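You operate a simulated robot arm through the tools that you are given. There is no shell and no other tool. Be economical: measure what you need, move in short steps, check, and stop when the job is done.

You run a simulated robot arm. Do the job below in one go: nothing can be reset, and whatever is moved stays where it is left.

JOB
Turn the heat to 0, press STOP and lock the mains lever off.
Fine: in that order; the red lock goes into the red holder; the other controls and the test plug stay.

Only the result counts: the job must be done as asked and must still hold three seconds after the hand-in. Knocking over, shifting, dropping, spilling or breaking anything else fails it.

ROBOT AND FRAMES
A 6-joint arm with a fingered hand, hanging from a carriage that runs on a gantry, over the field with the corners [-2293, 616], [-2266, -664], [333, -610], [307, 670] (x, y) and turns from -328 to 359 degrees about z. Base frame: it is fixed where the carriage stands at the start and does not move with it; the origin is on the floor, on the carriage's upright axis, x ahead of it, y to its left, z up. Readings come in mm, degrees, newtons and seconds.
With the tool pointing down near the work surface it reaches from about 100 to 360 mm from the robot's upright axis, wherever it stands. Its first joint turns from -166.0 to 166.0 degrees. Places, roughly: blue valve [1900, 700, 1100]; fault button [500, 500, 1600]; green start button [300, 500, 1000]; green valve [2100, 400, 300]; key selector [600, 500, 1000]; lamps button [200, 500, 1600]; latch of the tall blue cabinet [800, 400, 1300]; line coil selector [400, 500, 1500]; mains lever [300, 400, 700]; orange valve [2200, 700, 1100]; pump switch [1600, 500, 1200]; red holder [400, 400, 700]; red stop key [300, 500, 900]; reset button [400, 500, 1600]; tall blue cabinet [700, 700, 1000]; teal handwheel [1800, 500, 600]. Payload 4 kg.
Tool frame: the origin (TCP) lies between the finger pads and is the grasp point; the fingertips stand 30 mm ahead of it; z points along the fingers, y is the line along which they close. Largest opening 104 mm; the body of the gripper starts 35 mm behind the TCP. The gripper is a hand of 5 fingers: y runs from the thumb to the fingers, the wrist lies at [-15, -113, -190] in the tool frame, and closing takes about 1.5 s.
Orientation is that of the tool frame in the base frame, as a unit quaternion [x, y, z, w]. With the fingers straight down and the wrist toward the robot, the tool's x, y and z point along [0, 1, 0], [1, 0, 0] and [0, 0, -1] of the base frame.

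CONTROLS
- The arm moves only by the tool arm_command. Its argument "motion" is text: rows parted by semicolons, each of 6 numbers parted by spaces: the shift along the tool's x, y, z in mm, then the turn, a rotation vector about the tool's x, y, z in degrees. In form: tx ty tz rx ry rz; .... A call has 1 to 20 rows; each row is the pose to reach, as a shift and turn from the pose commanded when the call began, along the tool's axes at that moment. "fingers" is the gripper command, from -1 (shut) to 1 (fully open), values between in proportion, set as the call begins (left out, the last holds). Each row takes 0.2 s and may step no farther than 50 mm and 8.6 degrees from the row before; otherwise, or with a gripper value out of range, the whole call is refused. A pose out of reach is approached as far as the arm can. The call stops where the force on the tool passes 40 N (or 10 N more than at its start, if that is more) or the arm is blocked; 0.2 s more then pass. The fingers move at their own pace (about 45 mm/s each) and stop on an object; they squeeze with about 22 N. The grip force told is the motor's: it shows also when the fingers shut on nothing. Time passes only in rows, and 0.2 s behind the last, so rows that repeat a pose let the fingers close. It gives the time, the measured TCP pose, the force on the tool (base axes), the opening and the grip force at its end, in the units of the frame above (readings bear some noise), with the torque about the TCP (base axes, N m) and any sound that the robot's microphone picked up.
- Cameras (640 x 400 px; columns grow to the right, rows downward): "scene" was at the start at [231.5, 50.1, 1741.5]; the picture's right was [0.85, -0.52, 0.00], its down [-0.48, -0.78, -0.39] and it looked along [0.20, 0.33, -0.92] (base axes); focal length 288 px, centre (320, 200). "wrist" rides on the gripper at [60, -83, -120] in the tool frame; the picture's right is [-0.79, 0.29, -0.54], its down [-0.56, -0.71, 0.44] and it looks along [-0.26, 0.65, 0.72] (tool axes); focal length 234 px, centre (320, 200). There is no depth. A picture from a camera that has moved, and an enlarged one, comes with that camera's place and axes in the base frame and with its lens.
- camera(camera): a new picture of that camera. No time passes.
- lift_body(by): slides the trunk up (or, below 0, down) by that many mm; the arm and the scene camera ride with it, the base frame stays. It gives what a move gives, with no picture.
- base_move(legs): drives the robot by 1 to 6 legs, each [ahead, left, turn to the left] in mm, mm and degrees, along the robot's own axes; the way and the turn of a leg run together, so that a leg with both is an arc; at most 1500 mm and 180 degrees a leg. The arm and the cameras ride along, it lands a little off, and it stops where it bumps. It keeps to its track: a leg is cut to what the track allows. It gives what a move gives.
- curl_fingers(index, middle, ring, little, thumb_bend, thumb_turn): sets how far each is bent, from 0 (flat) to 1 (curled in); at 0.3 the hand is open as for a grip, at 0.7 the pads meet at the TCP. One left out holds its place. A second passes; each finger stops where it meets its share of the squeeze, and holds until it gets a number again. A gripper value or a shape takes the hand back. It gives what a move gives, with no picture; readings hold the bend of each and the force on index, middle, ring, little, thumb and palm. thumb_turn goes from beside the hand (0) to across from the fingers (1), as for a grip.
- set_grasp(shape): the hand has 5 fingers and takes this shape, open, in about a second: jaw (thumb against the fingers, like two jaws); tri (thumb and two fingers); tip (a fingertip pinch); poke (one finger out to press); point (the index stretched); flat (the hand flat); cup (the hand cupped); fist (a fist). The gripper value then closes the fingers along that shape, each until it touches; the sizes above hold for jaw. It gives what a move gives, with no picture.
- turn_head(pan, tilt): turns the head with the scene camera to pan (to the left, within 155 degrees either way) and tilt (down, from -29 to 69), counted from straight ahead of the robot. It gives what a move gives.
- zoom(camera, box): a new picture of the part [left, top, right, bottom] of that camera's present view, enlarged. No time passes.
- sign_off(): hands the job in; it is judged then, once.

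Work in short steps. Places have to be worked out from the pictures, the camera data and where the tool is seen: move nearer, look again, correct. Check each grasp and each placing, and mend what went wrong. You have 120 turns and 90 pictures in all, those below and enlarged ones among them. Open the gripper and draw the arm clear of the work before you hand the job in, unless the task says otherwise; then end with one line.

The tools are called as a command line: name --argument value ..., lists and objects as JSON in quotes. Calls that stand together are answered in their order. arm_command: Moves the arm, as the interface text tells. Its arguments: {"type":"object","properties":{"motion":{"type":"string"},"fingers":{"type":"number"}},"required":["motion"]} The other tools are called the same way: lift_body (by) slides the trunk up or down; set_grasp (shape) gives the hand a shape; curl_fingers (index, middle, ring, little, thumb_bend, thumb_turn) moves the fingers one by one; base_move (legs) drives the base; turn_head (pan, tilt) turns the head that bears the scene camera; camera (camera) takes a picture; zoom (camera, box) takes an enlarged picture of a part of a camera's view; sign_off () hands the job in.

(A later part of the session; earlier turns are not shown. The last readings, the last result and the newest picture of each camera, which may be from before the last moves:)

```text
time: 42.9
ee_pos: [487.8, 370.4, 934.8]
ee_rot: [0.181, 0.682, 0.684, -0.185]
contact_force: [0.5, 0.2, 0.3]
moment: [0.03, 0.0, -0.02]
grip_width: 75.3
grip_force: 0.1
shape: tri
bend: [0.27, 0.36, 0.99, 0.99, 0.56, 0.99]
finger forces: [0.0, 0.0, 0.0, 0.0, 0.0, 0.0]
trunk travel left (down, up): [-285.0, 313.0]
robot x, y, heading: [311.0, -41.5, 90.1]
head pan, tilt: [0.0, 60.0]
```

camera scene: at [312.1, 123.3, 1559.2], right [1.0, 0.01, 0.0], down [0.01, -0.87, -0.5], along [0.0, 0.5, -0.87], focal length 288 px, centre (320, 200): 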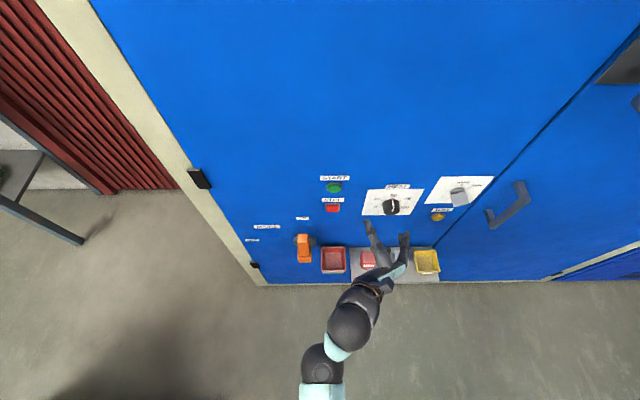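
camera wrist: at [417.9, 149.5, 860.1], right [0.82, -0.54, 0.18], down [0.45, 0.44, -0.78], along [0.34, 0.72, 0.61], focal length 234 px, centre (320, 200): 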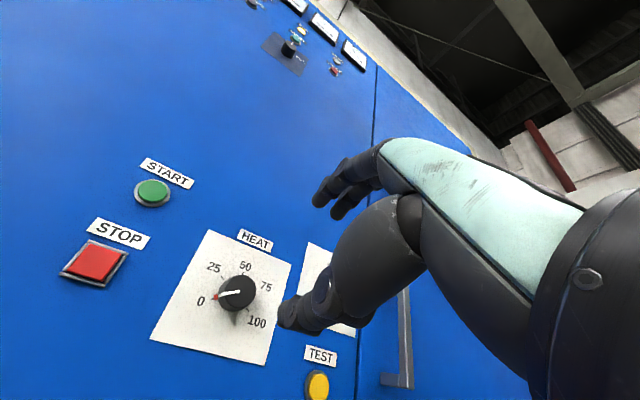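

Aligning to (485.5, 930) and going in to y≈440, then closing.

arm_command --motion "0 -4.8 20 0 0 0; 0 -4.8 40 0 0 0; 0 -4.8 55 0 0 0; 0 -4.8 69 0 0 0"

camera --camera "wrist"

arm_command --motion "0 0 0 0 0 0; 0 0 0 0 0 0; 0 0 0 0 0 0; 0 0 0 0 0 0; 0 0 0 0 0 0; 0 0 0 0 0 0" --fingers -1

camera --camera "wrist"

```text
time: 43.9
ee_pos: [484.0, 440.2, 930.2]
ee_rot: [0.18, 0.683, 0.684, -0.184]
contact_force: [0.5, -0.2, 0.4]
moment: [0.01, 0.01, 0.01]
grip_width: 75.0
grip_force: 0.1
shape: tri
bend: [0.27, 0.36, 0.99, 0.99, 0.56, 0.99]
finger forces: [0.0, 0.0, 0.1, 0.0, 0.0, 0.0]
trunk travel left (down, up): [-285.0, 313.0]
robot x, y, heading: [311.0, -41.2, 90.3]
head pan, tilt: [0.0, 60.0]
```

```text
55 pictures are left
camera wrist: at [391.2, 319.5, 888.0], right [0.83, -0.54, -0.14], down [0.13, 0.44, -0.89], along [0.54, 0.72, 0.43], focal length 234 px, centre (320, 200)
```

wrist: 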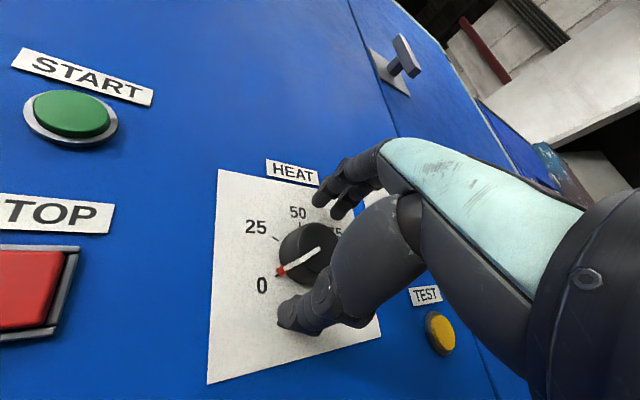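

```text
time: 45.3
ee_pos: [483.5, 438.9, 931.2]
ee_rot: [0.18, 0.683, 0.683, -0.185]
contact_force: [0.9, 0.6, -0.5]
moment: [0.0, -0.01, 0.01]
grip_width: 32.3
grip_force: 21.9
shape: tri
bend: [0.74, 0.53, 1.0, 1.0, 0.74, 1.0]
finger forces: [10.0, 9.6, 0.1, 0.0, 19.6, 0.0]
trunk travel left (down, up): [-285.0, 313.0]
robot x, y, heading: [314.1, -43.7, 90.7]
head pan, tilt: [0.0, 60.0]
```

```text
54 pictures are left
camera wrist: at [391.1, 319.1, 887.8], right [0.83, -0.54, -0.14], down [0.13, 0.44, -0.89], along [0.54, 0.72, 0.43], focal length 234 px, centre (320, 200)
```

wrist: 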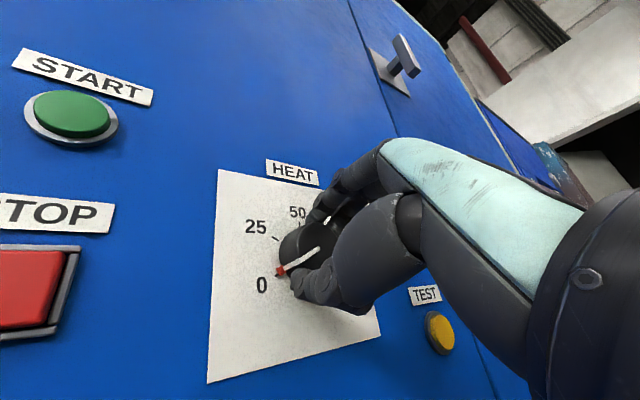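

Gripped without disturbing it. Now I'll turn 3° further, then release and zoom.

arm_command --motion "0 0 0 0 0 -1.5; 0 0 0 0 0 -3; 0 0 0 0 0 -3"

arm_command --motion "0 0 0 0 0 0; 0 0 0 0 0 0; 0 0 0 0 0 0; 0 0 0 0 0 0; 0 0 0 0 0 0; 0 0 -30 0 0 0; 0 0 -60 0 0 0; 0 0 -90 0 0 0; 0 0 -120 0 0 0" --fingers 0.45

camera --camera "wrist"

zoom --camera "wrist" --box '[220, 200, 320, 300]'

```text
time: 46.1
ee_pos: [485.0, 438.6, 930.8]
ee_rot: [0.162, 0.688, 0.688, -0.165]
contact_force: [-0.3, 2.2, -2.8]
moment: [-0.06, 0.05, 0.0]
grip_width: 32.2
grip_force: 21.6
shape: tri
bend: [0.74, 0.53, 1.0, 1.0, 0.74, 1.0]
finger forces: [9.6, 9.8, 0.0, 0.0, 21.2, 0.1]
trunk travel left (down, up): [-285.0, 313.0]
robot x, y, heading: [312.5, -48.5, 90.5]
head pan, tilt: [0.0, 60.0]
```

```text
time: 48.1
ee_pos: [486.3, 319.6, 928.7]
ee_rot: [0.161, 0.688, 0.688, -0.166]
contact_force: [0.4, -0.5, -0.9]
moment: [0.0, 0.0, 0.04]
grip_width: 75.1
grip_force: 0.1
shape: tri
bend: [0.27, 0.36, 0.99, 0.99, 0.56, 0.99]
finger forces: [0.0, 0.0, 0.0, 0.0, 0.0, 0.0]
trunk travel left (down, up): [-285.0, 313.0]
robot x, y, heading: [313.7, -46.7, 90.4]
head pan, tilt: [0.0, 60.0]
```

```text
53 pictures are left
camera wrist: at [395.1, 199.4, 882.1], right [0.84, -0.54, -0.1], down [0.18, 0.44, -0.88], along [0.52, 0.72, 0.46], focal length 234 px, centre (320, 200)
```

wrist: 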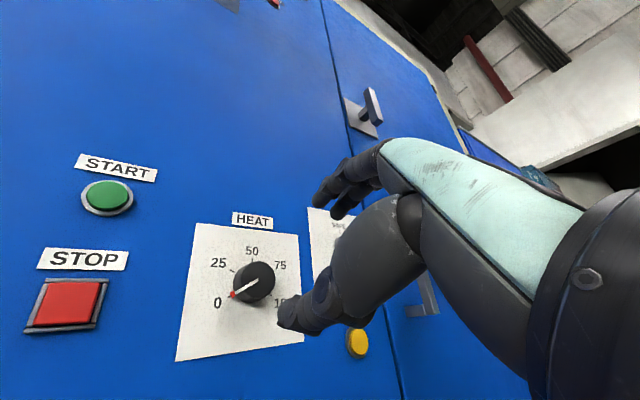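

```text
4.00 times, centred on (270, 250) of wrist
camera zoom: at [395.1, 199.4, 882.1], right [0.84, -0.54, -0.1], down [0.18, 0.44, -0.88], along [0.52, 0.72, 0.46], focal length 937 px, centre (520, 0)
```

zoom: 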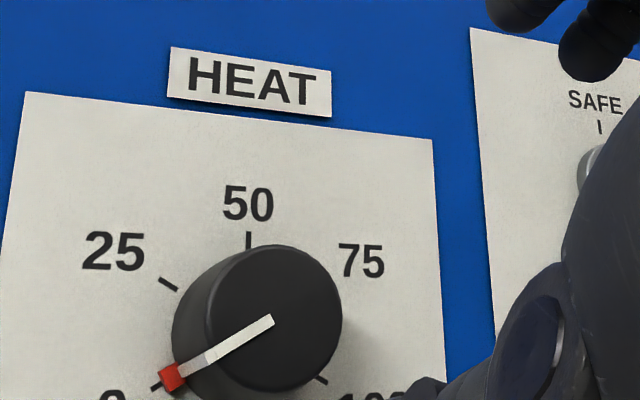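

The marker now sits on the 0 tick. Next is STOP at about (340, 468, 916): I'll take the poke shape and look at where the fingertip is.

set_grasp --shape "poke"

arm_command --motion "35 20 0 0 0 -7; 70 40 0 0 0 -14; 105 60 0 0 0 -20; 125 72 0 0 0 -27"

camera --camera "wrist"

zoom --camera "scene" --box '[240, 160, 440, 310]'

```text
time: 49.0
ee_pos: [486.6, 319.8, 929.3]
ee_rot: [0.162, 0.687, 0.688, -0.168]
contact_force: [0.0, -0.7, -0.3]
moment: [0.0, -0.05, -0.02]
grip_width: 0.0
grip_force: 0.0
shape: poke
bend: [0.7, 0.7, 0.99, 0.99, 1.0, 1.0]
finger forces: [0.0, 0.0, 0.0, 0.0, 0.1, 0.0]
trunk travel left (down, up): [-285.0, 313.0]
robot x, y, heading: [311.3, -44.9, 90.5]
head pan, tilt: [0.0, 60.0]
```

```text
time: 50.0
ee_pos: [407.1, 318.3, 1050.5]
ee_rot: [-0.003, 0.706, 0.708, -0.001]
contact_force: [-0.2, 0.2, -0.8]
moment: [0.03, 0.01, -0.03]
grip_width: 0.3
grip_force: 0.1
shape: poke
bend: [0.7, 0.7, 0.99, 0.99, 1.0, 1.0]
finger forces: [0.0, 0.0, 0.0, 0.0, 0.1, 0.0]
trunk travel left (down, up): [-285.0, 313.0]
robot x, y, heading: [311.9, -43.7, 90.6]
head pan, tilt: [0.0, 60.0]
```

```text
51 pictures are left
camera wrist: at [347.3, 198.7, 966.7], right [0.79, -0.54, 0.29], down [0.56, 0.44, -0.7], along [0.25, 0.72, 0.65], focal length 234 px, centre (320, 200)
```

wrist: 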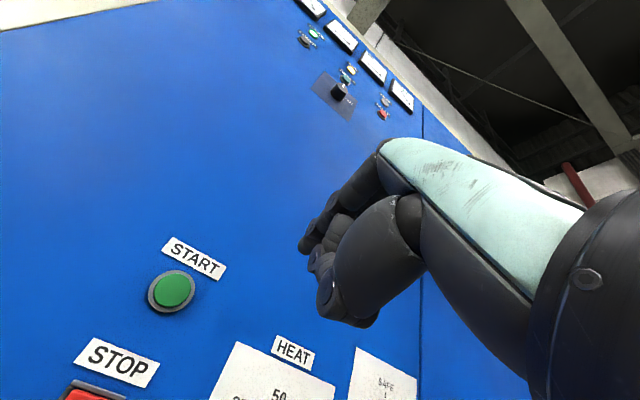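

```text
2.67 times, centred on (340, 235) of scene
camera zoom: at [311.1, 223.1, 1559.1], right [1.0, 0.01, 0.0], down [0.01, -0.87, -0.5], along [0.0, 0.5, -0.87], focal length 768 px, centre (267, 107)
```

zoom: 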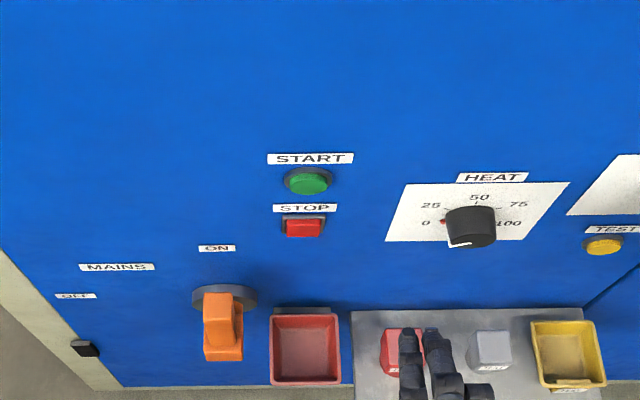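

The hand went up rather than down because I misjudged a sign, but it's harmless. The poke shape leaves index and middle both out, so I'll curl the middle for a single-finger press and move in front of STOP.

curl_fingers --middle 1.0 --index 0.7

arm_command --motion "22 -45 0 0 0 0; 45 -90 0 0 0 0; 67 -134 0 0 0 0"

camera --camera "wrist"

zoom --camera "scene" --box '[270, 180, 400, 280]'

```text
time: 51.0
ee_pos: [407.7, 318.9, 1050.0]
ee_rot: [-0.001, 0.706, 0.708, 0.0]
contact_force: [-0.2, 0.2, 1.0]
moment: [0.02, 0.01, 0.0]
grip_width: 31.1
grip_force: 0.0
shape: fingers
bend: [0.7, 1.0, 0.99, 0.99, 1.0, 1.0]
finger forces: [0.0, 0.0, 0.0, 0.0, 0.0, 0.0]
trunk travel left (down, up): [-285.0, 313.0]
robot x, y, heading: [312.1, -44.8, 90.4]
head pan, tilt: [0.0, 60.0]
```

```text
refused: row 2 steps farther than a row can; nothing moved
```

```text
49 pictures are left
camera wrist: at [347.5, 198.7, 966.6], right [0.79, -0.54, 0.29], down [0.56, 0.44, -0.7], along [0.25, 0.72, 0.65], focal length 234 px, centre (320, 200)
```

wrist: 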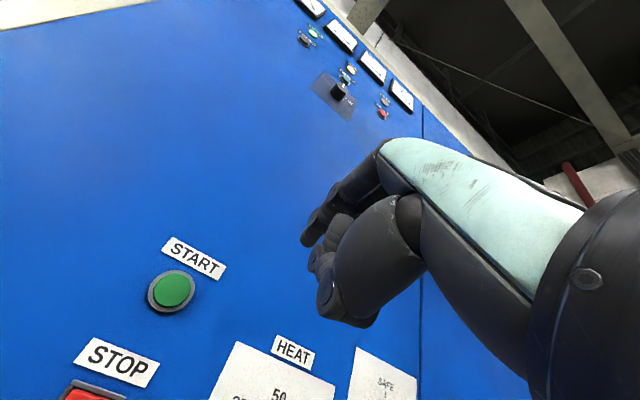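

```text
4.00 times, centred on (335, 230) of scene
camera zoom: at [311.1, 223.1, 1559.2], right [1.0, 0.01, 0.0], down [0.01, -0.87, -0.5], along [0.0, 0.5, -0.87], focal length 1151 px, centre (260, 80)
```

zoom: 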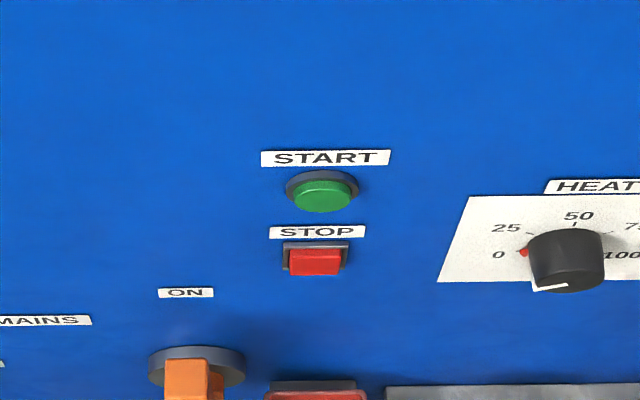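

The index tip lies about 10 mm to tool +x of the TCP and STOP is at (341, 470, 916). I'll move the TCP to x≈351, z≈916.

arm_command --motion "15 -34 0 0 0 0; 30 -68 0 0 0 0; 45 -102 0 0 0 0; 57 -134 0 0 0 0"

camera --camera "wrist"

zoom --camera "scene" --box '[270, 180, 400, 280]'

```text
time: 52.0
ee_pos: [348.5, 319.3, 917.0]
ee_rot: [-0.003, 0.706, 0.709, -0.001]
contact_force: [0.6, -0.1, -0.2]
moment: [0.04, 0.02, 0.0]
grip_width: 31.3
grip_force: 0.1
shape: fingers
bend: [0.7, 1.0, 0.99, 0.99, 1.0, 1.0]
finger forces: [0.0, 0.1, 0.0, 0.0, 0.0, 0.0]
trunk travel left (down, up): [-285.0, 313.0]
robot x, y, heading: [315.4, -42.2, 90.4]
head pan, tilt: [0.0, 60.0]
```

```text
47 pictures are left
camera wrist: at [289.7, 200.9, 833.1], right [0.79, -0.54, 0.29], down [0.56, 0.44, -0.7], along [0.25, 0.72, 0.65], focal length 234 px, centre (320, 200)
```

wrist: 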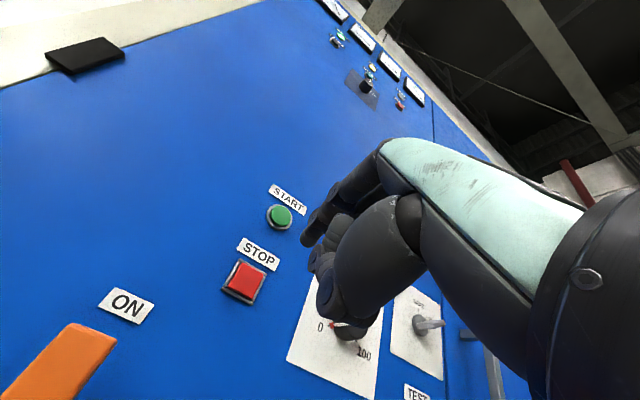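

```text
4.00 times, centred on (335, 230) of scene
camera zoom: at [311.2, 223.2, 1559.2], right [1.0, 0.01, 0.0], down [0.01, -0.87, -0.5], along [0.0, 0.5, -0.87], focal length 1151 px, centre (260, 80)
```

zoom: 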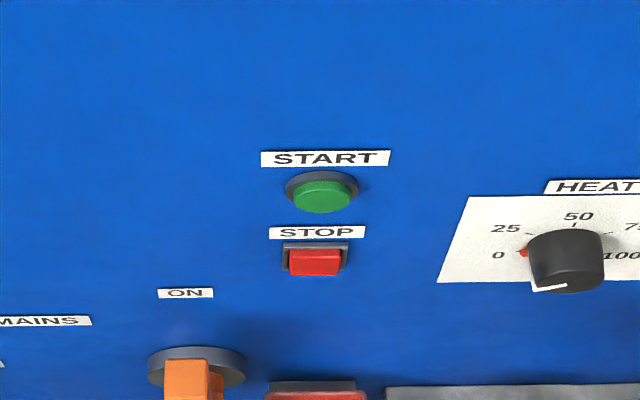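

Approaching to leave the fingertip about 25 mm off the button, then checking the aim.

arm_command --motion "0 0 35 0 0 0; 0 0 70 0 0 0; 0 0 97 0 0 0"

camera --camera "wrist"

zoom --camera "scene" --box '[270, 180, 400, 280]'

```text
time: 52.8
ee_pos: [351.4, 416.3, 918.0]
ee_rot: [-0.003, 0.706, 0.708, -0.002]
contact_force: [-0.7, 0.4, -0.4]
moment: [-0.01, 0.02, -0.02]
grip_width: 31.3
grip_force: 0.0
shape: fingers
bend: [0.7, 1.0, 0.99, 0.99, 1.0, 1.0]
finger forces: [0.1, 0.1, 0.0, 0.0, 0.0, 0.1]
trunk travel left (down, up): [-285.0, 313.0]
robot x, y, heading: [311.9, -39.7, 90.2]
head pan, tilt: [0.0, 60.0]
```

```text
45 pictures are left
camera wrist: at [290.3, 297.0, 833.2], right [0.79, -0.54, 0.29], down [0.56, 0.44, -0.7], along [0.25, 0.72, 0.65], focal length 234 px, centre (320, 200)
```

wrist: 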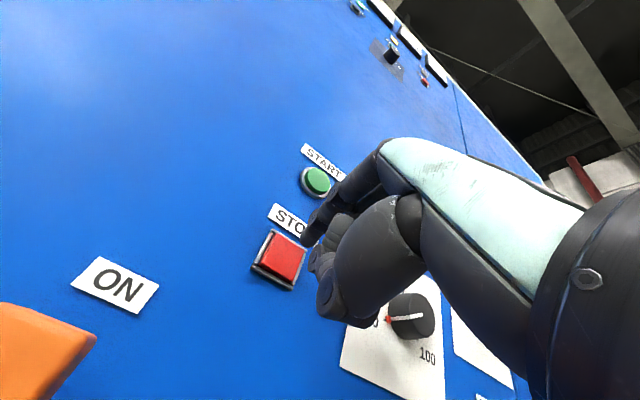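

```text
4.00 times, centred on (335, 230) of scene
camera zoom: at [311.1, 223.3, 1559.2], right [1.0, 0.01, 0.0], down [0.01, -0.87, -0.5], along [0.0, 0.5, -0.87], focal length 1151 px, centre (260, 80)
```

zoom: 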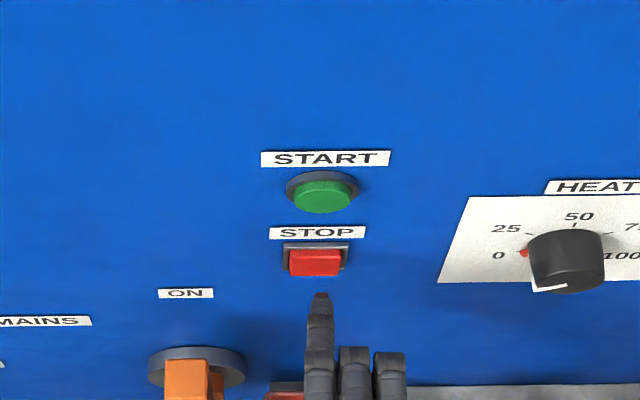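

The tip is at about (343, 449, 921) against the button centre at (341, 470, 916). I'll correct by a few mm and press slowly.

arm_command --motion "2 -5 8 0 0 0; 2 -5 16 0 0 0; 2 -5 20 0 0 0; 2 -5 23 0 0 0; 2 -5 26 0 0 0; 2 -5 28 0 0 0"

zoom --camera "scene" --box '[290, 190, 360, 250]'

```text
time: 54.2
ee_pos: [346.5, 441.3, 912.4]
ee_rot: [-0.003, 0.707, 0.707, -0.003]
contact_force: [-2.2, -7.5, 1.2]
moment: [0.09, -0.01, 0.15]
grip_width: 31.0
grip_force: 3.8
shape: fingers
bend: [0.7, 1.0, 0.99, 0.99, 1.0, 1.0]
finger forces: [7.6, 0.0, 0.0, 0.0, 0.1, 0.0]
trunk travel left (down, up): [-285.0, 313.0]
robot x, y, heading: [312.1, -44.4, 90.5]
head pan, tilt: [0.0, 60.0]
heard: click
```

```text
6.67 times, centred on (325, 220) of scene
camera zoom: at [310.9, 222.3, 1558.9], right [1.0, 0.01, 0.0], down [0.01, -0.87, -0.5], along [0.0, 0.5, -0.87], focal length 1919 px, centre (287, 67)
```

zoom: 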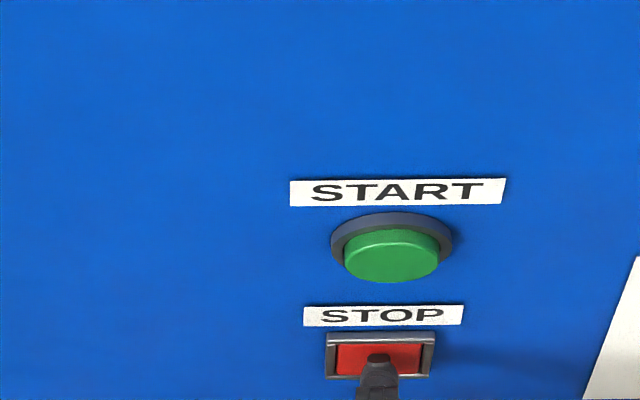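

A click was heard with 7.6 N on the finger. I'll retract and look at the button.

arm_command --motion "0 0 -30 0 0 0; 0 0 -70 0 0 0; 0 0 -110 0 0 0; 0 0 -150 0 0 0"

zoom --camera "scene" --box '[240, 170, 440, 310]'

camera --camera "wrist"

```text
time: 55.2
ee_pos: [348.9, 293.2, 911.0]
ee_rot: [-0.002, 0.707, 0.708, 0.0]
contact_force: [-0.2, 0.6, -0.2]
moment: [-0.01, 0.03, -0.03]
grip_width: 31.2
grip_force: 0.0
shape: fingers
bend: [0.7, 1.0, 0.99, 0.99, 1.0, 1.0]
finger forces: [0.0, 0.0, 0.0, 0.0, 0.0, 0.0]
trunk travel left (down, up): [-285.0, 313.0]
robot x, y, heading: [311.9, -40.7, 90.3]
head pan, tilt: [0.0, 60.0]
```

```text
2.86 times, centred on (340, 240) of scene
camera zoom: at [311.0, 223.1, 1559.1], right [1.0, 0.01, 0.0], down [0.01, -0.87, -0.5], along [0.0, 0.5, -0.87], focal length 822 px, centre (263, 86)
```

zoom: 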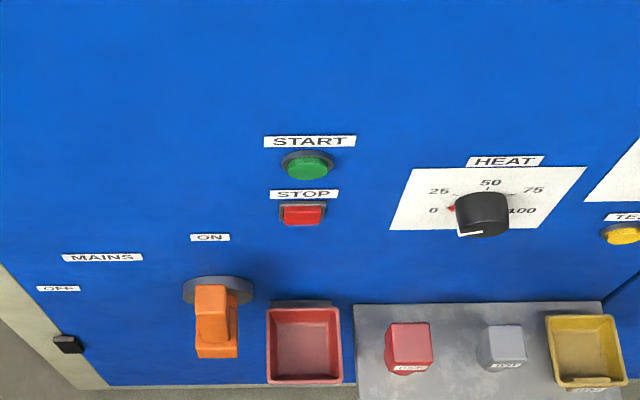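

```text
41 pictures are left
camera wrist: at [288.1, 173.5, 827.0], right [0.79, -0.54, 0.29], down [0.56, 0.44, -0.7], along [0.25, 0.72, 0.65], focal length 234 px, centre (320, 200)
```

wrist: 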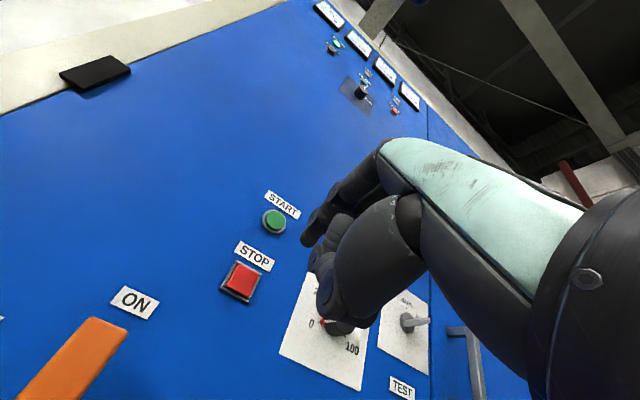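

STOP sprang back after its click, so that's done. Next is the lever: hub about (261, 680), handle tip about (260, 436, 829). I'll back off, shift left and lower the trunk 150, with the tri hand rotated +90° so thumb and fingers straddle the handle.

base_move --legs '[[-80, 60, 0]]'

lift_body --by -140

set_grasp --shape "tri"

arm_command --motion "0 0 0 0 0 8; 0 0 0 0 0 16; 0 0 0 0 0 24; 0 0 0 0 0 32; 0 0 0 0 0 40; 0 0 0 0 0 48; 0 0 0 0 0 56; 0 0 0 0 0 64; 0 0 0 0 0 72; 0 0 0 0 0 80; 0 0 0 0 0 88" --fingers 0.6

camera --camera "wrist"

camera --camera "scene"

```text
time: 56.3
ee_pos: [288.7, 212.8, 910.6]
ee_rot: [-0.003, 0.707, 0.707, -0.002]
contact_force: [-0.7, 0.7, 0.4]
moment: [0.0, 0.02, 0.01]
grip_width: 30.9
grip_force: 0.1
shape: fingers
bend: [0.7, 1.0, 0.99, 0.99, 1.0, 1.0]
finger forces: [0.0, 0.0, 0.1, 0.0, 0.1, 0.1]
trunk travel left (down, up): [-285.0, 313.0]
robot x, y, heading: [251.6, -126.9, 90.4]
head pan, tilt: [0.0, 60.0]
```

```text
time: 58.0
ee_pos: [288.3, 212.4, 771.0]
ee_rot: [-0.002, 0.706, 0.708, -0.001]
contact_force: [0.2, 0.1, 0.7]
moment: [-0.02, -0.02, -0.01]
grip_width: 31.3
grip_force: 0.1
shape: fingers
bend: [0.7, 1.0, 0.99, 0.99, 1.0, 1.0]
finger forces: [0.0, 0.0, 0.0, 0.1, 0.0, 0.0]
trunk travel left (down, up): [-145.0, 453.0]
robot x, y, heading: [252.4, -128.9, 90.4]
head pan, tilt: [0.0, 60.0]
```

```text
time: 58.9
ee_pos: [288.7, 213.8, 769.9]
ee_rot: [-0.002, 0.707, 0.707, -0.001]
contact_force: [0.1, 0.0, -0.4]
moment: [-0.02, -0.02, -0.03]
grip_width: 104.0
grip_force: 0.2
shape: tri
bend: [0.3, 0.3, 0.99, 0.99, 0.3, 0.97]
finger forces: [0.0, 0.0, 0.1, 0.0, 0.0, 0.0]
trunk travel left (down, up): [-145.0, 453.0]
robot x, y, heading: [250.5, -125.5, 90.6]
head pan, tilt: [0.0, 60.0]
```

```text
time: 61.3
ee_pos: [303.2, 230.3, 773.2]
ee_rot: [0.488, 0.51, 0.507, -0.494]
contact_force: [0.2, 0.2, -0.2]
moment: [0.0, -0.01, 0.0]
grip_width: 83.5
grip_force: 0.0
shape: tri
bend: [0.26, 0.34, 0.99, 0.99, 0.49, 0.98]
finger forces: [0.1, 0.1, 0.0, 0.0, 0.1, 0.0]
out of reach, approached as far as the arm can: row 2, 3, 4, 6, 7, 8, 9, 10, 11
trunk travel left (down, up): [-145.0, 453.0]
robot x, y, heading: [252.0, -127.1, 90.3]
head pan, tilt: [0.0, 60.0]
```

```text
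40 pictures are left
camera wrist: at [218.0, 109.3, 829.8], right [0.32, -0.54, -0.78], down [-0.69, 0.43, -0.58], along [0.65, 0.72, -0.23], focal length 234 px, centre (320, 200)
```

wrist: 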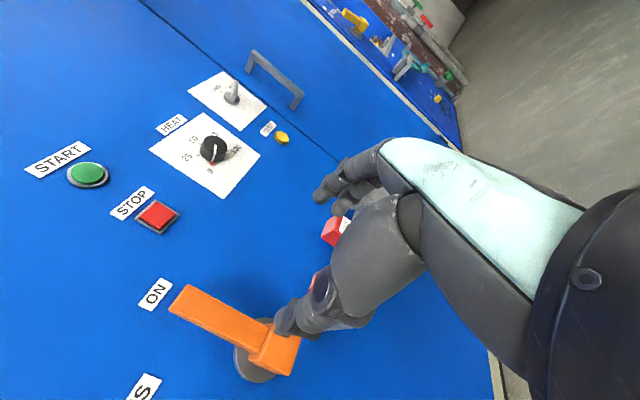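

```text
39 pictures are left
camera scene: at [251.7, 142.1, 1419.1], right [1.0, 0.01, 0.0], down [0.01, -0.87, -0.5], along [0.0, 0.5, -0.87], focal length 288 px, centre (320, 200)
```

scene: 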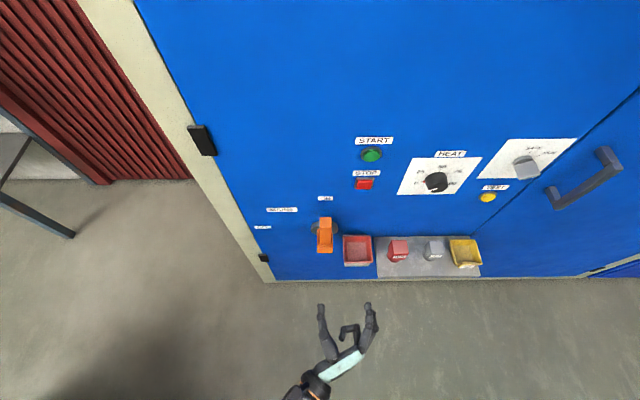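

Lever tip confirmed at about (259, 436, 827). I'll drive forward 70 and align the hand with the upper handle (x=260, z=788), stopping short first.

base_move --legs '[[70, 0, 0]]'

arm_command --motion "8 -21 20 0 0 0; 16 -42 40 0 0 0; 16 -42 70 0 0 0"

camera --camera "wrist"

camera --camera "scene"

```text
time: 62.3
ee_pos: [301.9, 300.8, 773.0]
ee_rot: [0.488, 0.51, 0.508, -0.494]
contact_force: [-0.2, 0.4, 1.1]
moment: [-0.01, 0.0, 0.04]
grip_width: 83.4
grip_force: 0.1
shape: tri
bend: [0.26, 0.34, 0.99, 0.99, 0.49, 0.98]
finger forces: [0.0, 0.0, 0.0, 0.1, 0.0, 0.0]
trunk travel left (down, up): [-145.0, 453.0]
robot x, y, heading: [254.3, -59.0, 90.3]
head pan, tilt: [0.0, 60.0]
```

```text
time: 63.1
ee_pos: [260.7, 371.6, 787.5]
ee_rot: [0.489, 0.511, 0.507, -0.493]
contact_force: [-0.6, -0.8, 0.2]
moment: [0.05, -0.03, -0.04]
grip_width: 83.1
grip_force: 0.0
shape: tri
bend: [0.26, 0.34, 0.99, 0.99, 0.49, 0.98]
finger forces: [0.0, 0.1, 0.0, 0.0, 0.0, 0.1]
trunk travel left (down, up): [-145.0, 453.0]
robot x, y, heading: [252.3, -56.4, 90.2]
head pan, tilt: [0.0, 60.0]
```

```text
38 pictures are left
camera wrist: at [175.2, 251.2, 844.3], right [0.32, -0.54, -0.78], down [-0.69, 0.43, -0.58], along [0.65, 0.72, -0.23], focal length 234 px, centre (320, 200)
```

wrist: 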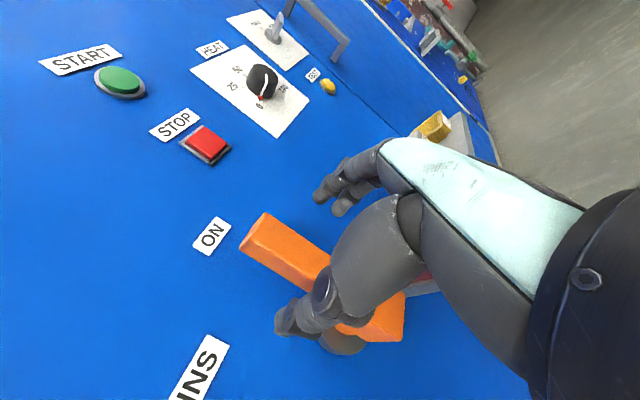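

```text
37 pictures are left
camera scene: at [251.3, 212.0, 1419.3], right [1.0, 0.01, 0.0], down [0.01, -0.87, -0.5], along [0.0, 0.5, -0.87], focal length 288 px, centre (320, 200)
```

scene: 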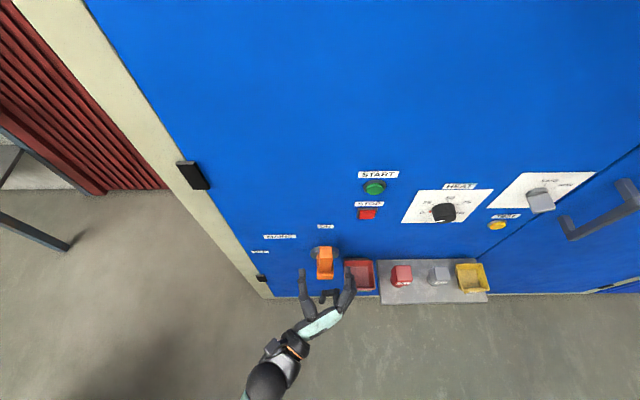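

Thumb and fingers straddle the handle, so I'll go in to y≈428 and close.

arm_command --motion "0 0 20 0 0 0; 0 0 40 0 0 0; 0 0 56 0 0 0; 0 0 56 0 0 0"

arm_command --motion "0 0 0 0 0 0; 0 0 0 0 0 0; 0 0 0 0 0 0; 0 0 0 0 0 0; 0 0 0 0 0 0; 0 0 0 0 0 0; 0 0 0 0 0 0" --fingers -1

camera --camera "wrist"

zoom --camera "scene" --box '[230, 200, 430, 330]'

```text
time: 64.1
ee_pos: [260.8, 420.0, 785.3]
ee_rot: [0.49, 0.51, 0.509, -0.491]
contact_force: [3.0, -17.8, 6.3]
moment: [-0.53, -0.16, -0.27]
grip_width: 83.5
grip_force: 0.0
shape: tri
bend: [0.26, 0.34, 0.99, 0.99, 0.49, 0.98]
finger forces: [0.0, 0.0, 18.7, 0.0, 0.0, 0.0]
trunk travel left (down, up): [-145.0, 453.0]
robot x, y, heading: [254.2, -56.7, 90.4]
head pan, tilt: [0.0, 60.0]
```

```text
time: 65.7
ee_pos: [259.2, 420.8, 785.1]
ee_rot: [0.489, 0.511, 0.508, -0.493]
contact_force: [4.1, -19.9, 8.3]
moment: [-1.04, -0.36, -0.37]
grip_width: 17.2
grip_force: 22.1
shape: tri
bend: [0.73, 0.62, 1.0, 1.0, 0.74, 1.0]
finger forces: [10.2, 9.8, 36.3, 0.1, 20.6, 0.1]
trunk travel left (down, up): [-145.0, 453.0]
robot x, y, heading: [250.7, -53.3, 90.7]
head pan, tilt: [0.0, 60.0]
```

```text
36 pictures are left
camera wrist: at [174.5, 301.0, 843.2], right [0.32, -0.54, -0.78], down [-0.69, 0.43, -0.58], along [0.65, 0.72, -0.23], focal length 234 px, centre (320, 200)
```

wrist: 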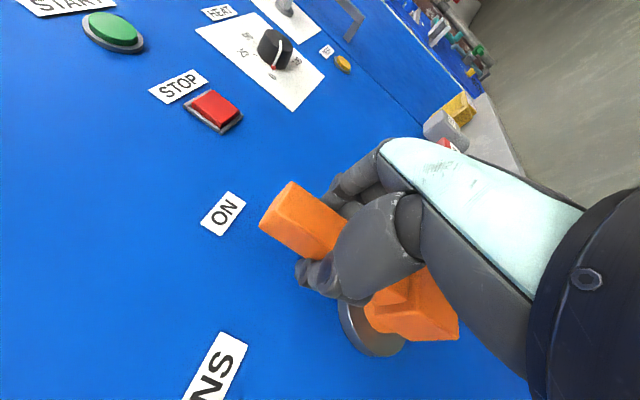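

```text
3.08 times, centred on (330, 265) of scene
camera zoom: at [252.0, 209.1, 1418.4], right [1.0, 0.01, 0.0], down [0.01, -0.87, -0.5], along [0.0, 0.5, -0.87], focal length 886 px, centre (289, 0)
```

zoom: 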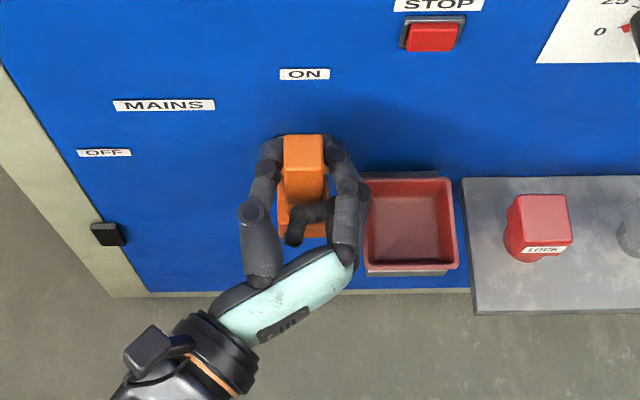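

The handle is gripped, but the curled ring finger presses the lever block. I'll ease back 10 mm and turn the lever along its arc by 45° first.

arm_command --motion "0 0 -10 0 0 0; -0.4 -13.7 -10 0 0 -7.5; -2.6 -27.3 -10 0 0 -15; -6.5 -40.5 -10 0 0 -22.5; -12.1 -53 -10 0 0 -30; -19.3 -64.7 -10 0 0 -37.5; -28 -75.3 -10 0 0 -45"

zoom --camera "scene" --box '[230, 200, 430, 330]'

```text
time: 67.3
ee_pos: [193.8, 420.1, 760.2]
ee_rot: [0.257, 0.66, 0.656, -0.26]
contact_force: [18.8, 25.6, -21.2]
moment: [-0.35, 0.32, -0.29]
grip_width: 16.0
grip_force: 22.3
shape: tri
bend: [0.73, 0.62, 0.99, 1.0, 0.74, 1.0]
finger forces: [12.4, 11.6, 2.9, 0.0, 23.0, 0.1]
out of reach, approached as far as the arm can: row 7
trunk travel left (down, up): [-145.0, 453.0]
robot x, y, heading: [252.7, -53.8, 90.2]
head pan, tilt: [0.0, 60.0]
```

```text
3.08 times, centred on (330, 265) of scene
camera zoom: at [254.5, 214.0, 1419.9], right [1.0, 0.01, 0.0], down [0.01, -0.86, -0.5], along [0.0, 0.5, -0.86], focal length 886 px, centre (289, 0)
```

zoom: 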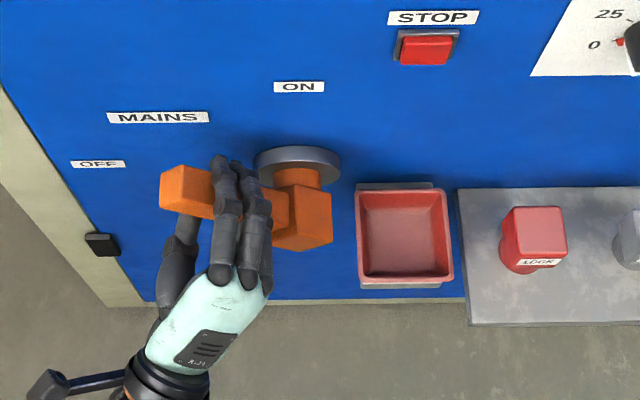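

The lever followed to about 42°, but the arm is at its low limit for this trunk height. I'll release, back off, and drop the trunk 120 mm before continuing.

arm_command --motion "0 0 0 0 0 0; 0 0 0 0 0 0; 0 0 0 0 0 0; 0 0 0 0 0 0; 0 0 0 0 0 0; 0 0 0 0 0 0; 0 0 -35 0 0 0; 0 0 -70 0 0 0; 0 0 -105 0 0 0" --fingers 0.6

zoom --camera "scene" --box '[230, 200, 430, 330]'

camera --camera "wrist"

```text
time: 69.3
ee_pos: [216.8, 339.8, 783.1]
ee_rot: [0.254, 0.66, 0.657, -0.262]
contact_force: [-0.1, -0.1, -0.3]
moment: [0.0, -0.03, 0.0]
grip_width: 82.9
grip_force: 0.1
shape: tri
bend: [0.27, 0.34, 0.99, 0.99, 0.5, 0.98]
finger forces: [0.0, 0.0, 0.1, 0.0, 0.1, 0.1]
out of reach, approached as far as the arm can: row 7, 8, 9
trunk travel left (down, up): [-145.0, 453.0]
robot x, y, heading: [250.9, -57.3, 90.5]
head pan, tilt: [0.0, 60.0]
```

```text
3.08 times, centred on (330, 265) of scene
camera zoom: at [251.7, 211.3, 1419.1], right [1.0, 0.01, 0.0], down [0.01, -0.87, -0.5], along [0.0, 0.5, -0.87], focal length 886 px, centre (289, 0)
```

zoom: 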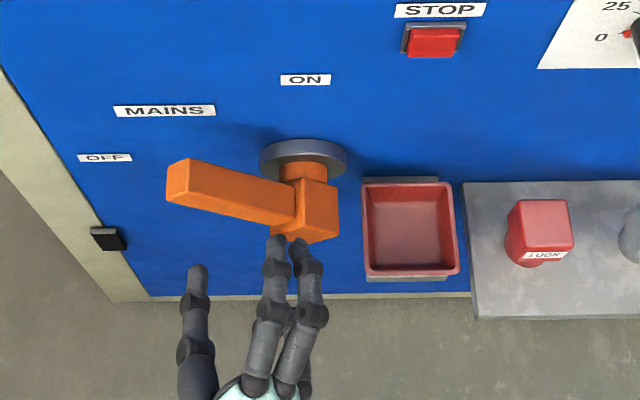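

```text
32 pictures are left
camera wrist: at [116.1, 219.7, 763.1], right [0.78, -0.53, -0.32], down [-0.08, 0.43, -0.9], along [0.62, 0.73, 0.3], focal length 234 px, centre (320, 200)
```

wrist: 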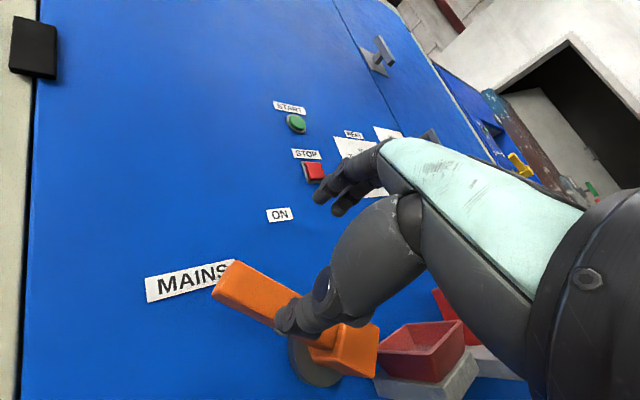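

The lever stays at about 42° when released. I'll back the base 100 and go left 50, then lower the trunk 125.

base_move --legs '[[-100, 50, 0]]'

lift_body --by -125

```text
time: 70.5
ee_pos: [166.6, 238.8, 783.8]
ee_rot: [0.255, 0.66, 0.656, -0.262]
contact_force: [0.8, -0.9, 0.2]
moment: [0.02, 0.02, 0.0]
grip_width: 82.8
grip_force: 0.0
shape: tri
bend: [0.27, 0.34, 0.99, 0.99, 0.5, 0.98]
finger forces: [0.0, 0.0, 0.0, 0.0, 0.0, 0.1]
trunk travel left (down, up): [-145.0, 453.0]
robot x, y, heading: [200.4, -160.4, 90.4]
head pan, tilt: [0.0, 60.0]
```

```text
time: 72.1
ee_pos: [167.6, 239.0, 657.7]
ee_rot: [0.256, 0.66, 0.656, -0.262]
contact_force: [-0.6, 0.7, -1.1]
moment: [-0.03, 0.01, -0.01]
grip_width: 82.9
grip_force: 0.1
shape: tri
bend: [0.27, 0.34, 0.99, 0.99, 0.5, 0.98]
finger forces: [0.0, 0.1, 0.0, 0.1, 0.1, 0.0]
trunk travel left (down, up): [-20.0, 578.0]
robot x, y, heading: [204.4, -157.5, 90.4]
head pan, tilt: [0.0, 60.0]
```

Aligning the hand with the tilted handle, aiming at the point near (194, 754), still short in depth.

arm_command --motion "15 29 0 0 0 0; 31 59 0 0 0 0; 46 88.4 0 0 0 0"

base_move --legs '[[90, 0, 0]]'

camera --camera "wrist"

camera --camera "scene"

```text
time: 72.9
ee_pos: [195.2, 240.1, 753.1]
ee_rot: [0.254, 0.66, 0.657, -0.262]
contact_force: [0.1, -0.4, 0.6]
moment: [0.02, 0.0, -0.01]
grip_width: 83.0
grip_force: 0.1
shape: tri
bend: [0.27, 0.34, 0.99, 0.99, 0.5, 0.98]
finger forces: [0.0, 0.1, 0.0, 0.1, 0.0, 0.0]
trunk travel left (down, up): [-20.0, 578.0]
robot x, y, heading: [200.7, -157.7, 90.5]
head pan, tilt: [0.0, 60.0]
```

```text
time: 74.0
ee_pos: [192.7, 331.8, 752.8]
ee_rot: [0.255, 0.66, 0.656, -0.262]
contact_force: [-0.4, 1.2, -0.3]
moment: [0.0, 0.0, -0.02]
grip_width: 82.8
grip_force: 0.1
shape: tri
bend: [0.27, 0.34, 0.99, 0.99, 0.5, 0.98]
finger forces: [0.0, 0.1, 0.0, 0.1, 0.0, 0.0]
trunk travel left (down, up): [-20.0, 578.0]
robot x, y, heading: [205.8, -64.6, 90.2]
head pan, tilt: [0.0, 60.0]
```

```text
31 pictures are left
camera wrist: at [92.8, 210.1, 733.6], right [0.78, -0.53, -0.33], down [-0.08, 0.43, -0.9], along [0.62, 0.73, 0.3], focal length 234 px, centre (320, 200)
```

wrist: 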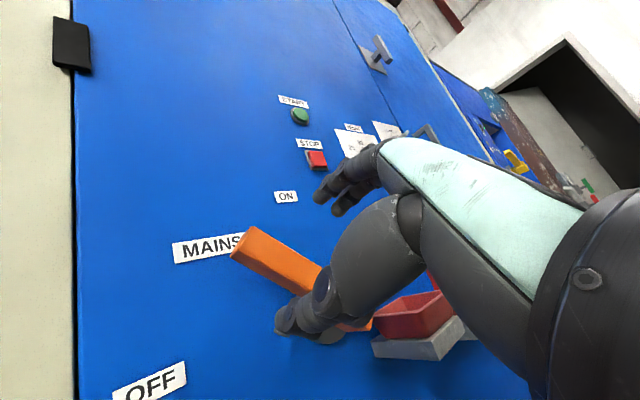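

```text
30 pictures are left
camera scene: at [201.7, 200.7, 1294.4], right [1.0, 0.01, 0.0], down [0.01, -0.87, -0.5], along [0.0, 0.5, -0.87], focal length 288 px, centre (320, 200)
```

scene: 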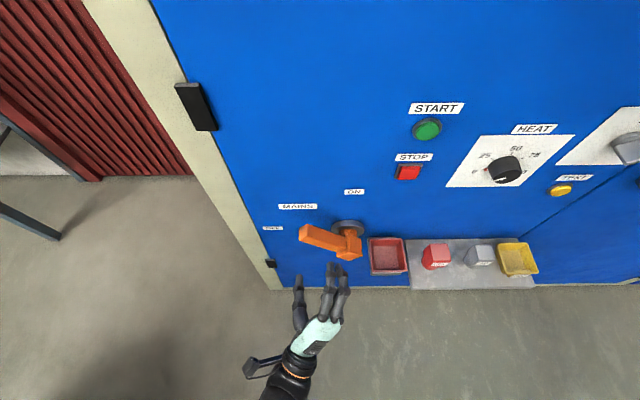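

Alignment looks right, so I'll go in to y≈418 and close.

arm_command --motion "0 0 30 0 0 0; 0 0 60 0 0 0; 0 0 75 0 0 0; 0 0 86 0 0 0"

arm_command --motion "0 0 0 0 0 0; 0 0 0 0 0 0; 0 0 0 0 0 0; 0 0 0 0 0 0; 0 0 0 0 0 0; 0 0 0 0 0 0; 0 0 0 0 0 0" --fingers -1

zoom --camera "scene" --box '[230, 180, 430, 310]'

```text
time: 75.0
ee_pos: [191.9, 418.1, 752.8]
ee_rot: [0.255, 0.66, 0.656, -0.263]
contact_force: [0.9, -0.2, 0.1]
moment: [-0.03, 0.0, -0.01]
grip_width: 83.0
grip_force: 0.1
shape: tri
bend: [0.27, 0.34, 0.99, 0.99, 0.5, 0.98]
finger forces: [0.1, 0.1, 0.1, 0.0, 0.0, 0.1]
trunk travel left (down, up): [-20.0, 578.0]
robot x, y, heading: [201.0, -66.1, 90.4]
head pan, tilt: [0.0, 60.0]
```

```text
time: 76.6
ee_pos: [190.7, 416.3, 754.4]
ee_rot: [0.254, 0.661, 0.656, -0.262]
contact_force: [-0.9, 5.3, -1.1]
moment: [-0.06, -0.01, 0.04]
grip_width: 22.0
grip_force: 22.2
shape: tri
bend: [0.74, 0.51, 1.0, 1.0, 0.73, 1.0]
finger forces: [9.1, 8.6, 0.0, 0.0, 19.2, 0.0]
trunk travel left (down, up): [-20.0, 578.0]
robot x, y, heading: [202.1, -67.9, 90.5]
head pan, tilt: [0.0, 60.0]
```

```text
3.08 times, centred on (330, 245) of scene
camera zoom: at [201.7, 200.8, 1294.4], right [1.0, 0.01, 0.0], down [0.01, -0.87, -0.5], along [0.0, 0.5, -0.87], focal length 886 px, centre (289, 62)
```

zoom: 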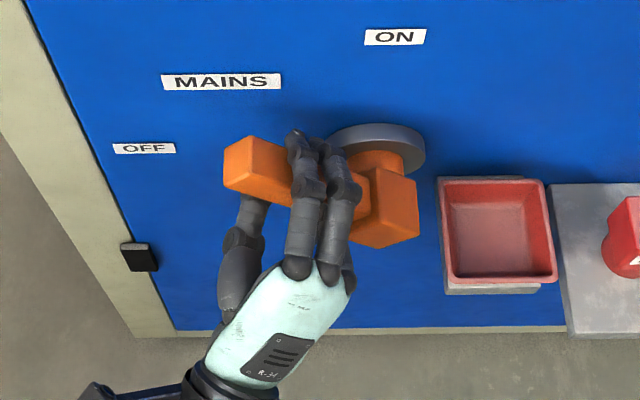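

Firm grip at about 43°. Continuing the arc to about 91°, looking for the stop.

arm_command --motion "0 -13.4 0 0 0 -7.5; -1.7 -26.7 0 0 0 -15; -5.3 -39.7 0 0 0 -22.5; -10.5 -52 0 0 0 -30; -17.2 -63.6 0 0 0 -37.5; -25.4 -74.1 0 0 0 -45; -29 -78.1 0 0 0 -48"

zoom --camera "scene" --box '[230, 180, 430, 310]'

camera --camera "wrist"

```text
time: 78.4
ee_pos: [171.3, 418.2, 683.4]
ee_rot: [-0.029, 0.699, 0.713, 0.039]
contact_force: [17.9, 1.3, 14.4]
moment: [0.39, 0.56, -0.72]
grip_width: 24.5
grip_force: 22.4
shape: tri
bend: [0.73, 0.5, 0.99, 1.0, 0.75, 1.0]
finger forces: [16.8, 15.1, 15.4, 0.0, 15.4, 0.0]
trunk travel left (down, up): [-20.0, 578.0]
robot x, y, heading: [203.8, -66.1, 90.0]
head pan, tilt: [0.0, 60.0]
stopped in row 7: the force on the tool passed its limit at 40 N (the readings are from after the stop); the commanded pose is now the measured one
```

```text
3.08 times, centred on (330, 245) of scene
camera zoom: at [205.4, 200.8, 1294.3], right [1.0, 0.01, 0.0], down [0.01, -0.87, -0.5], along [0.0, 0.5, -0.87], focal length 886 px, centre (289, 62)
```

zoom: 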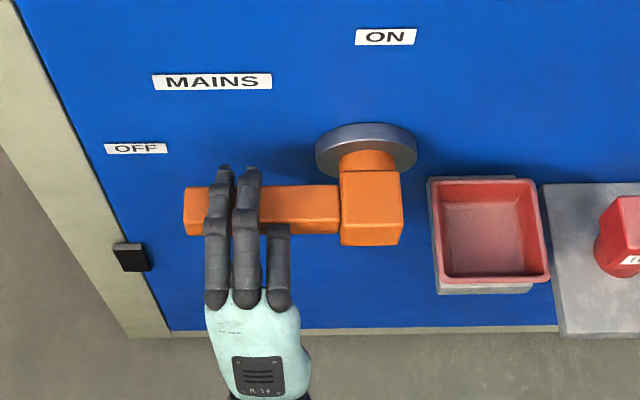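

```text
27 pictures are left
camera wrist: at [118.4, 301.3, 592.2], right [0.75, -0.56, 0.35], down [0.63, 0.44, -0.64], along [0.2, 0.7, 0.68], focal length 234 px, centre (320, 200)
```

wrist: 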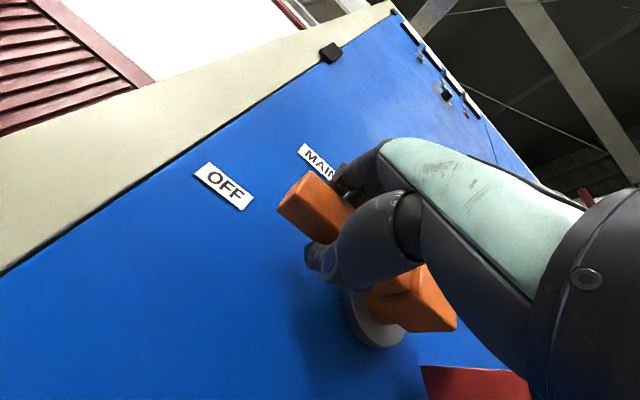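

The lever is about horizontal and hit its stop (40 N). I'll release, back off and inspect.

arm_command --motion "0 0 0 0 0 0; 0 0 0 0 0 0; 0 0 0 0 0 0; 0 0 0 0 0 0; 0 0 0 0 0 0; 0 0 0 0 0 0; 0 0 -35 0 0 0; 0 0 -70 0 0 0; 0 0 -110 0 0 0; 0 0 -150 0 0 0" --fingers 0.6

camera --camera "wrist"

zoom --camera "scene" --box '[230, 180, 430, 310]'

```text
time: 80.6
ee_pos: [165.8, 264.1, 677.4]
ee_rot: [-0.033, 0.703, 0.71, 0.034]
contact_force: [0.4, 0.1, 0.4]
moment: [0.01, 0.0, 0.01]
grip_width: 83.1
grip_force: 0.1
shape: tri
bend: [0.27, 0.34, 0.99, 0.99, 0.5, 0.98]
finger forces: [0.0, 0.1, 0.0, 0.0, 0.0, 0.0]
trunk travel left (down, up): [-20.0, 578.0]
robot x, y, heading: [202.9, -67.7, 90.3]
head pan, tilt: [0.0, 60.0]
```

```text
26 pictures are left
camera wrist: at [113.2, 145.7, 587.7], right [0.76, -0.55, 0.36], down [0.62, 0.44, -0.65], along [0.2, 0.71, 0.68], focal length 234 px, centre (320, 200)
```

wrist: 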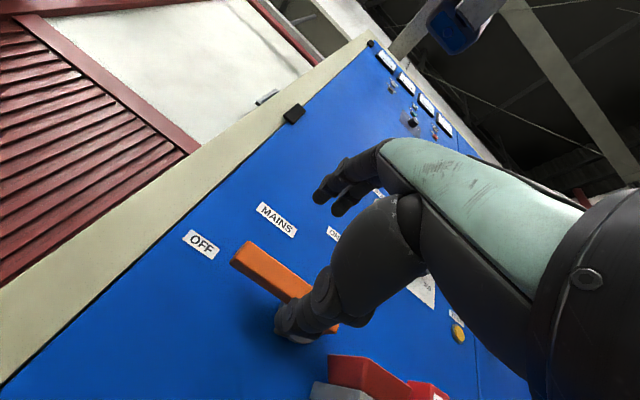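

```text
3.08 times, centred on (330, 245) of scene
camera zoom: at [202.5, 199.0, 1293.9], right [1.0, 0.01, 0.0], down [0.01, -0.87, -0.5], along [0.0, 0.5, -0.87], focal length 886 px, centre (289, 62)
```

zoom: 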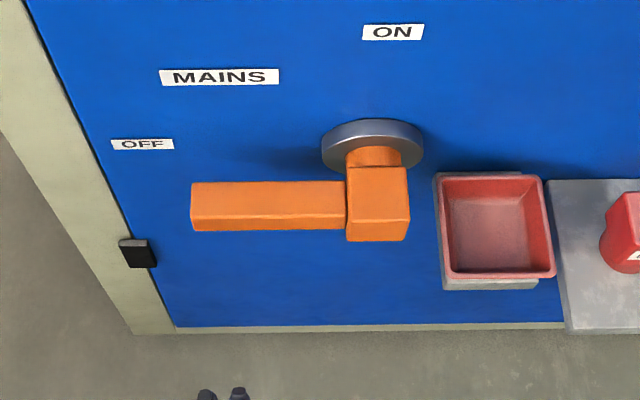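

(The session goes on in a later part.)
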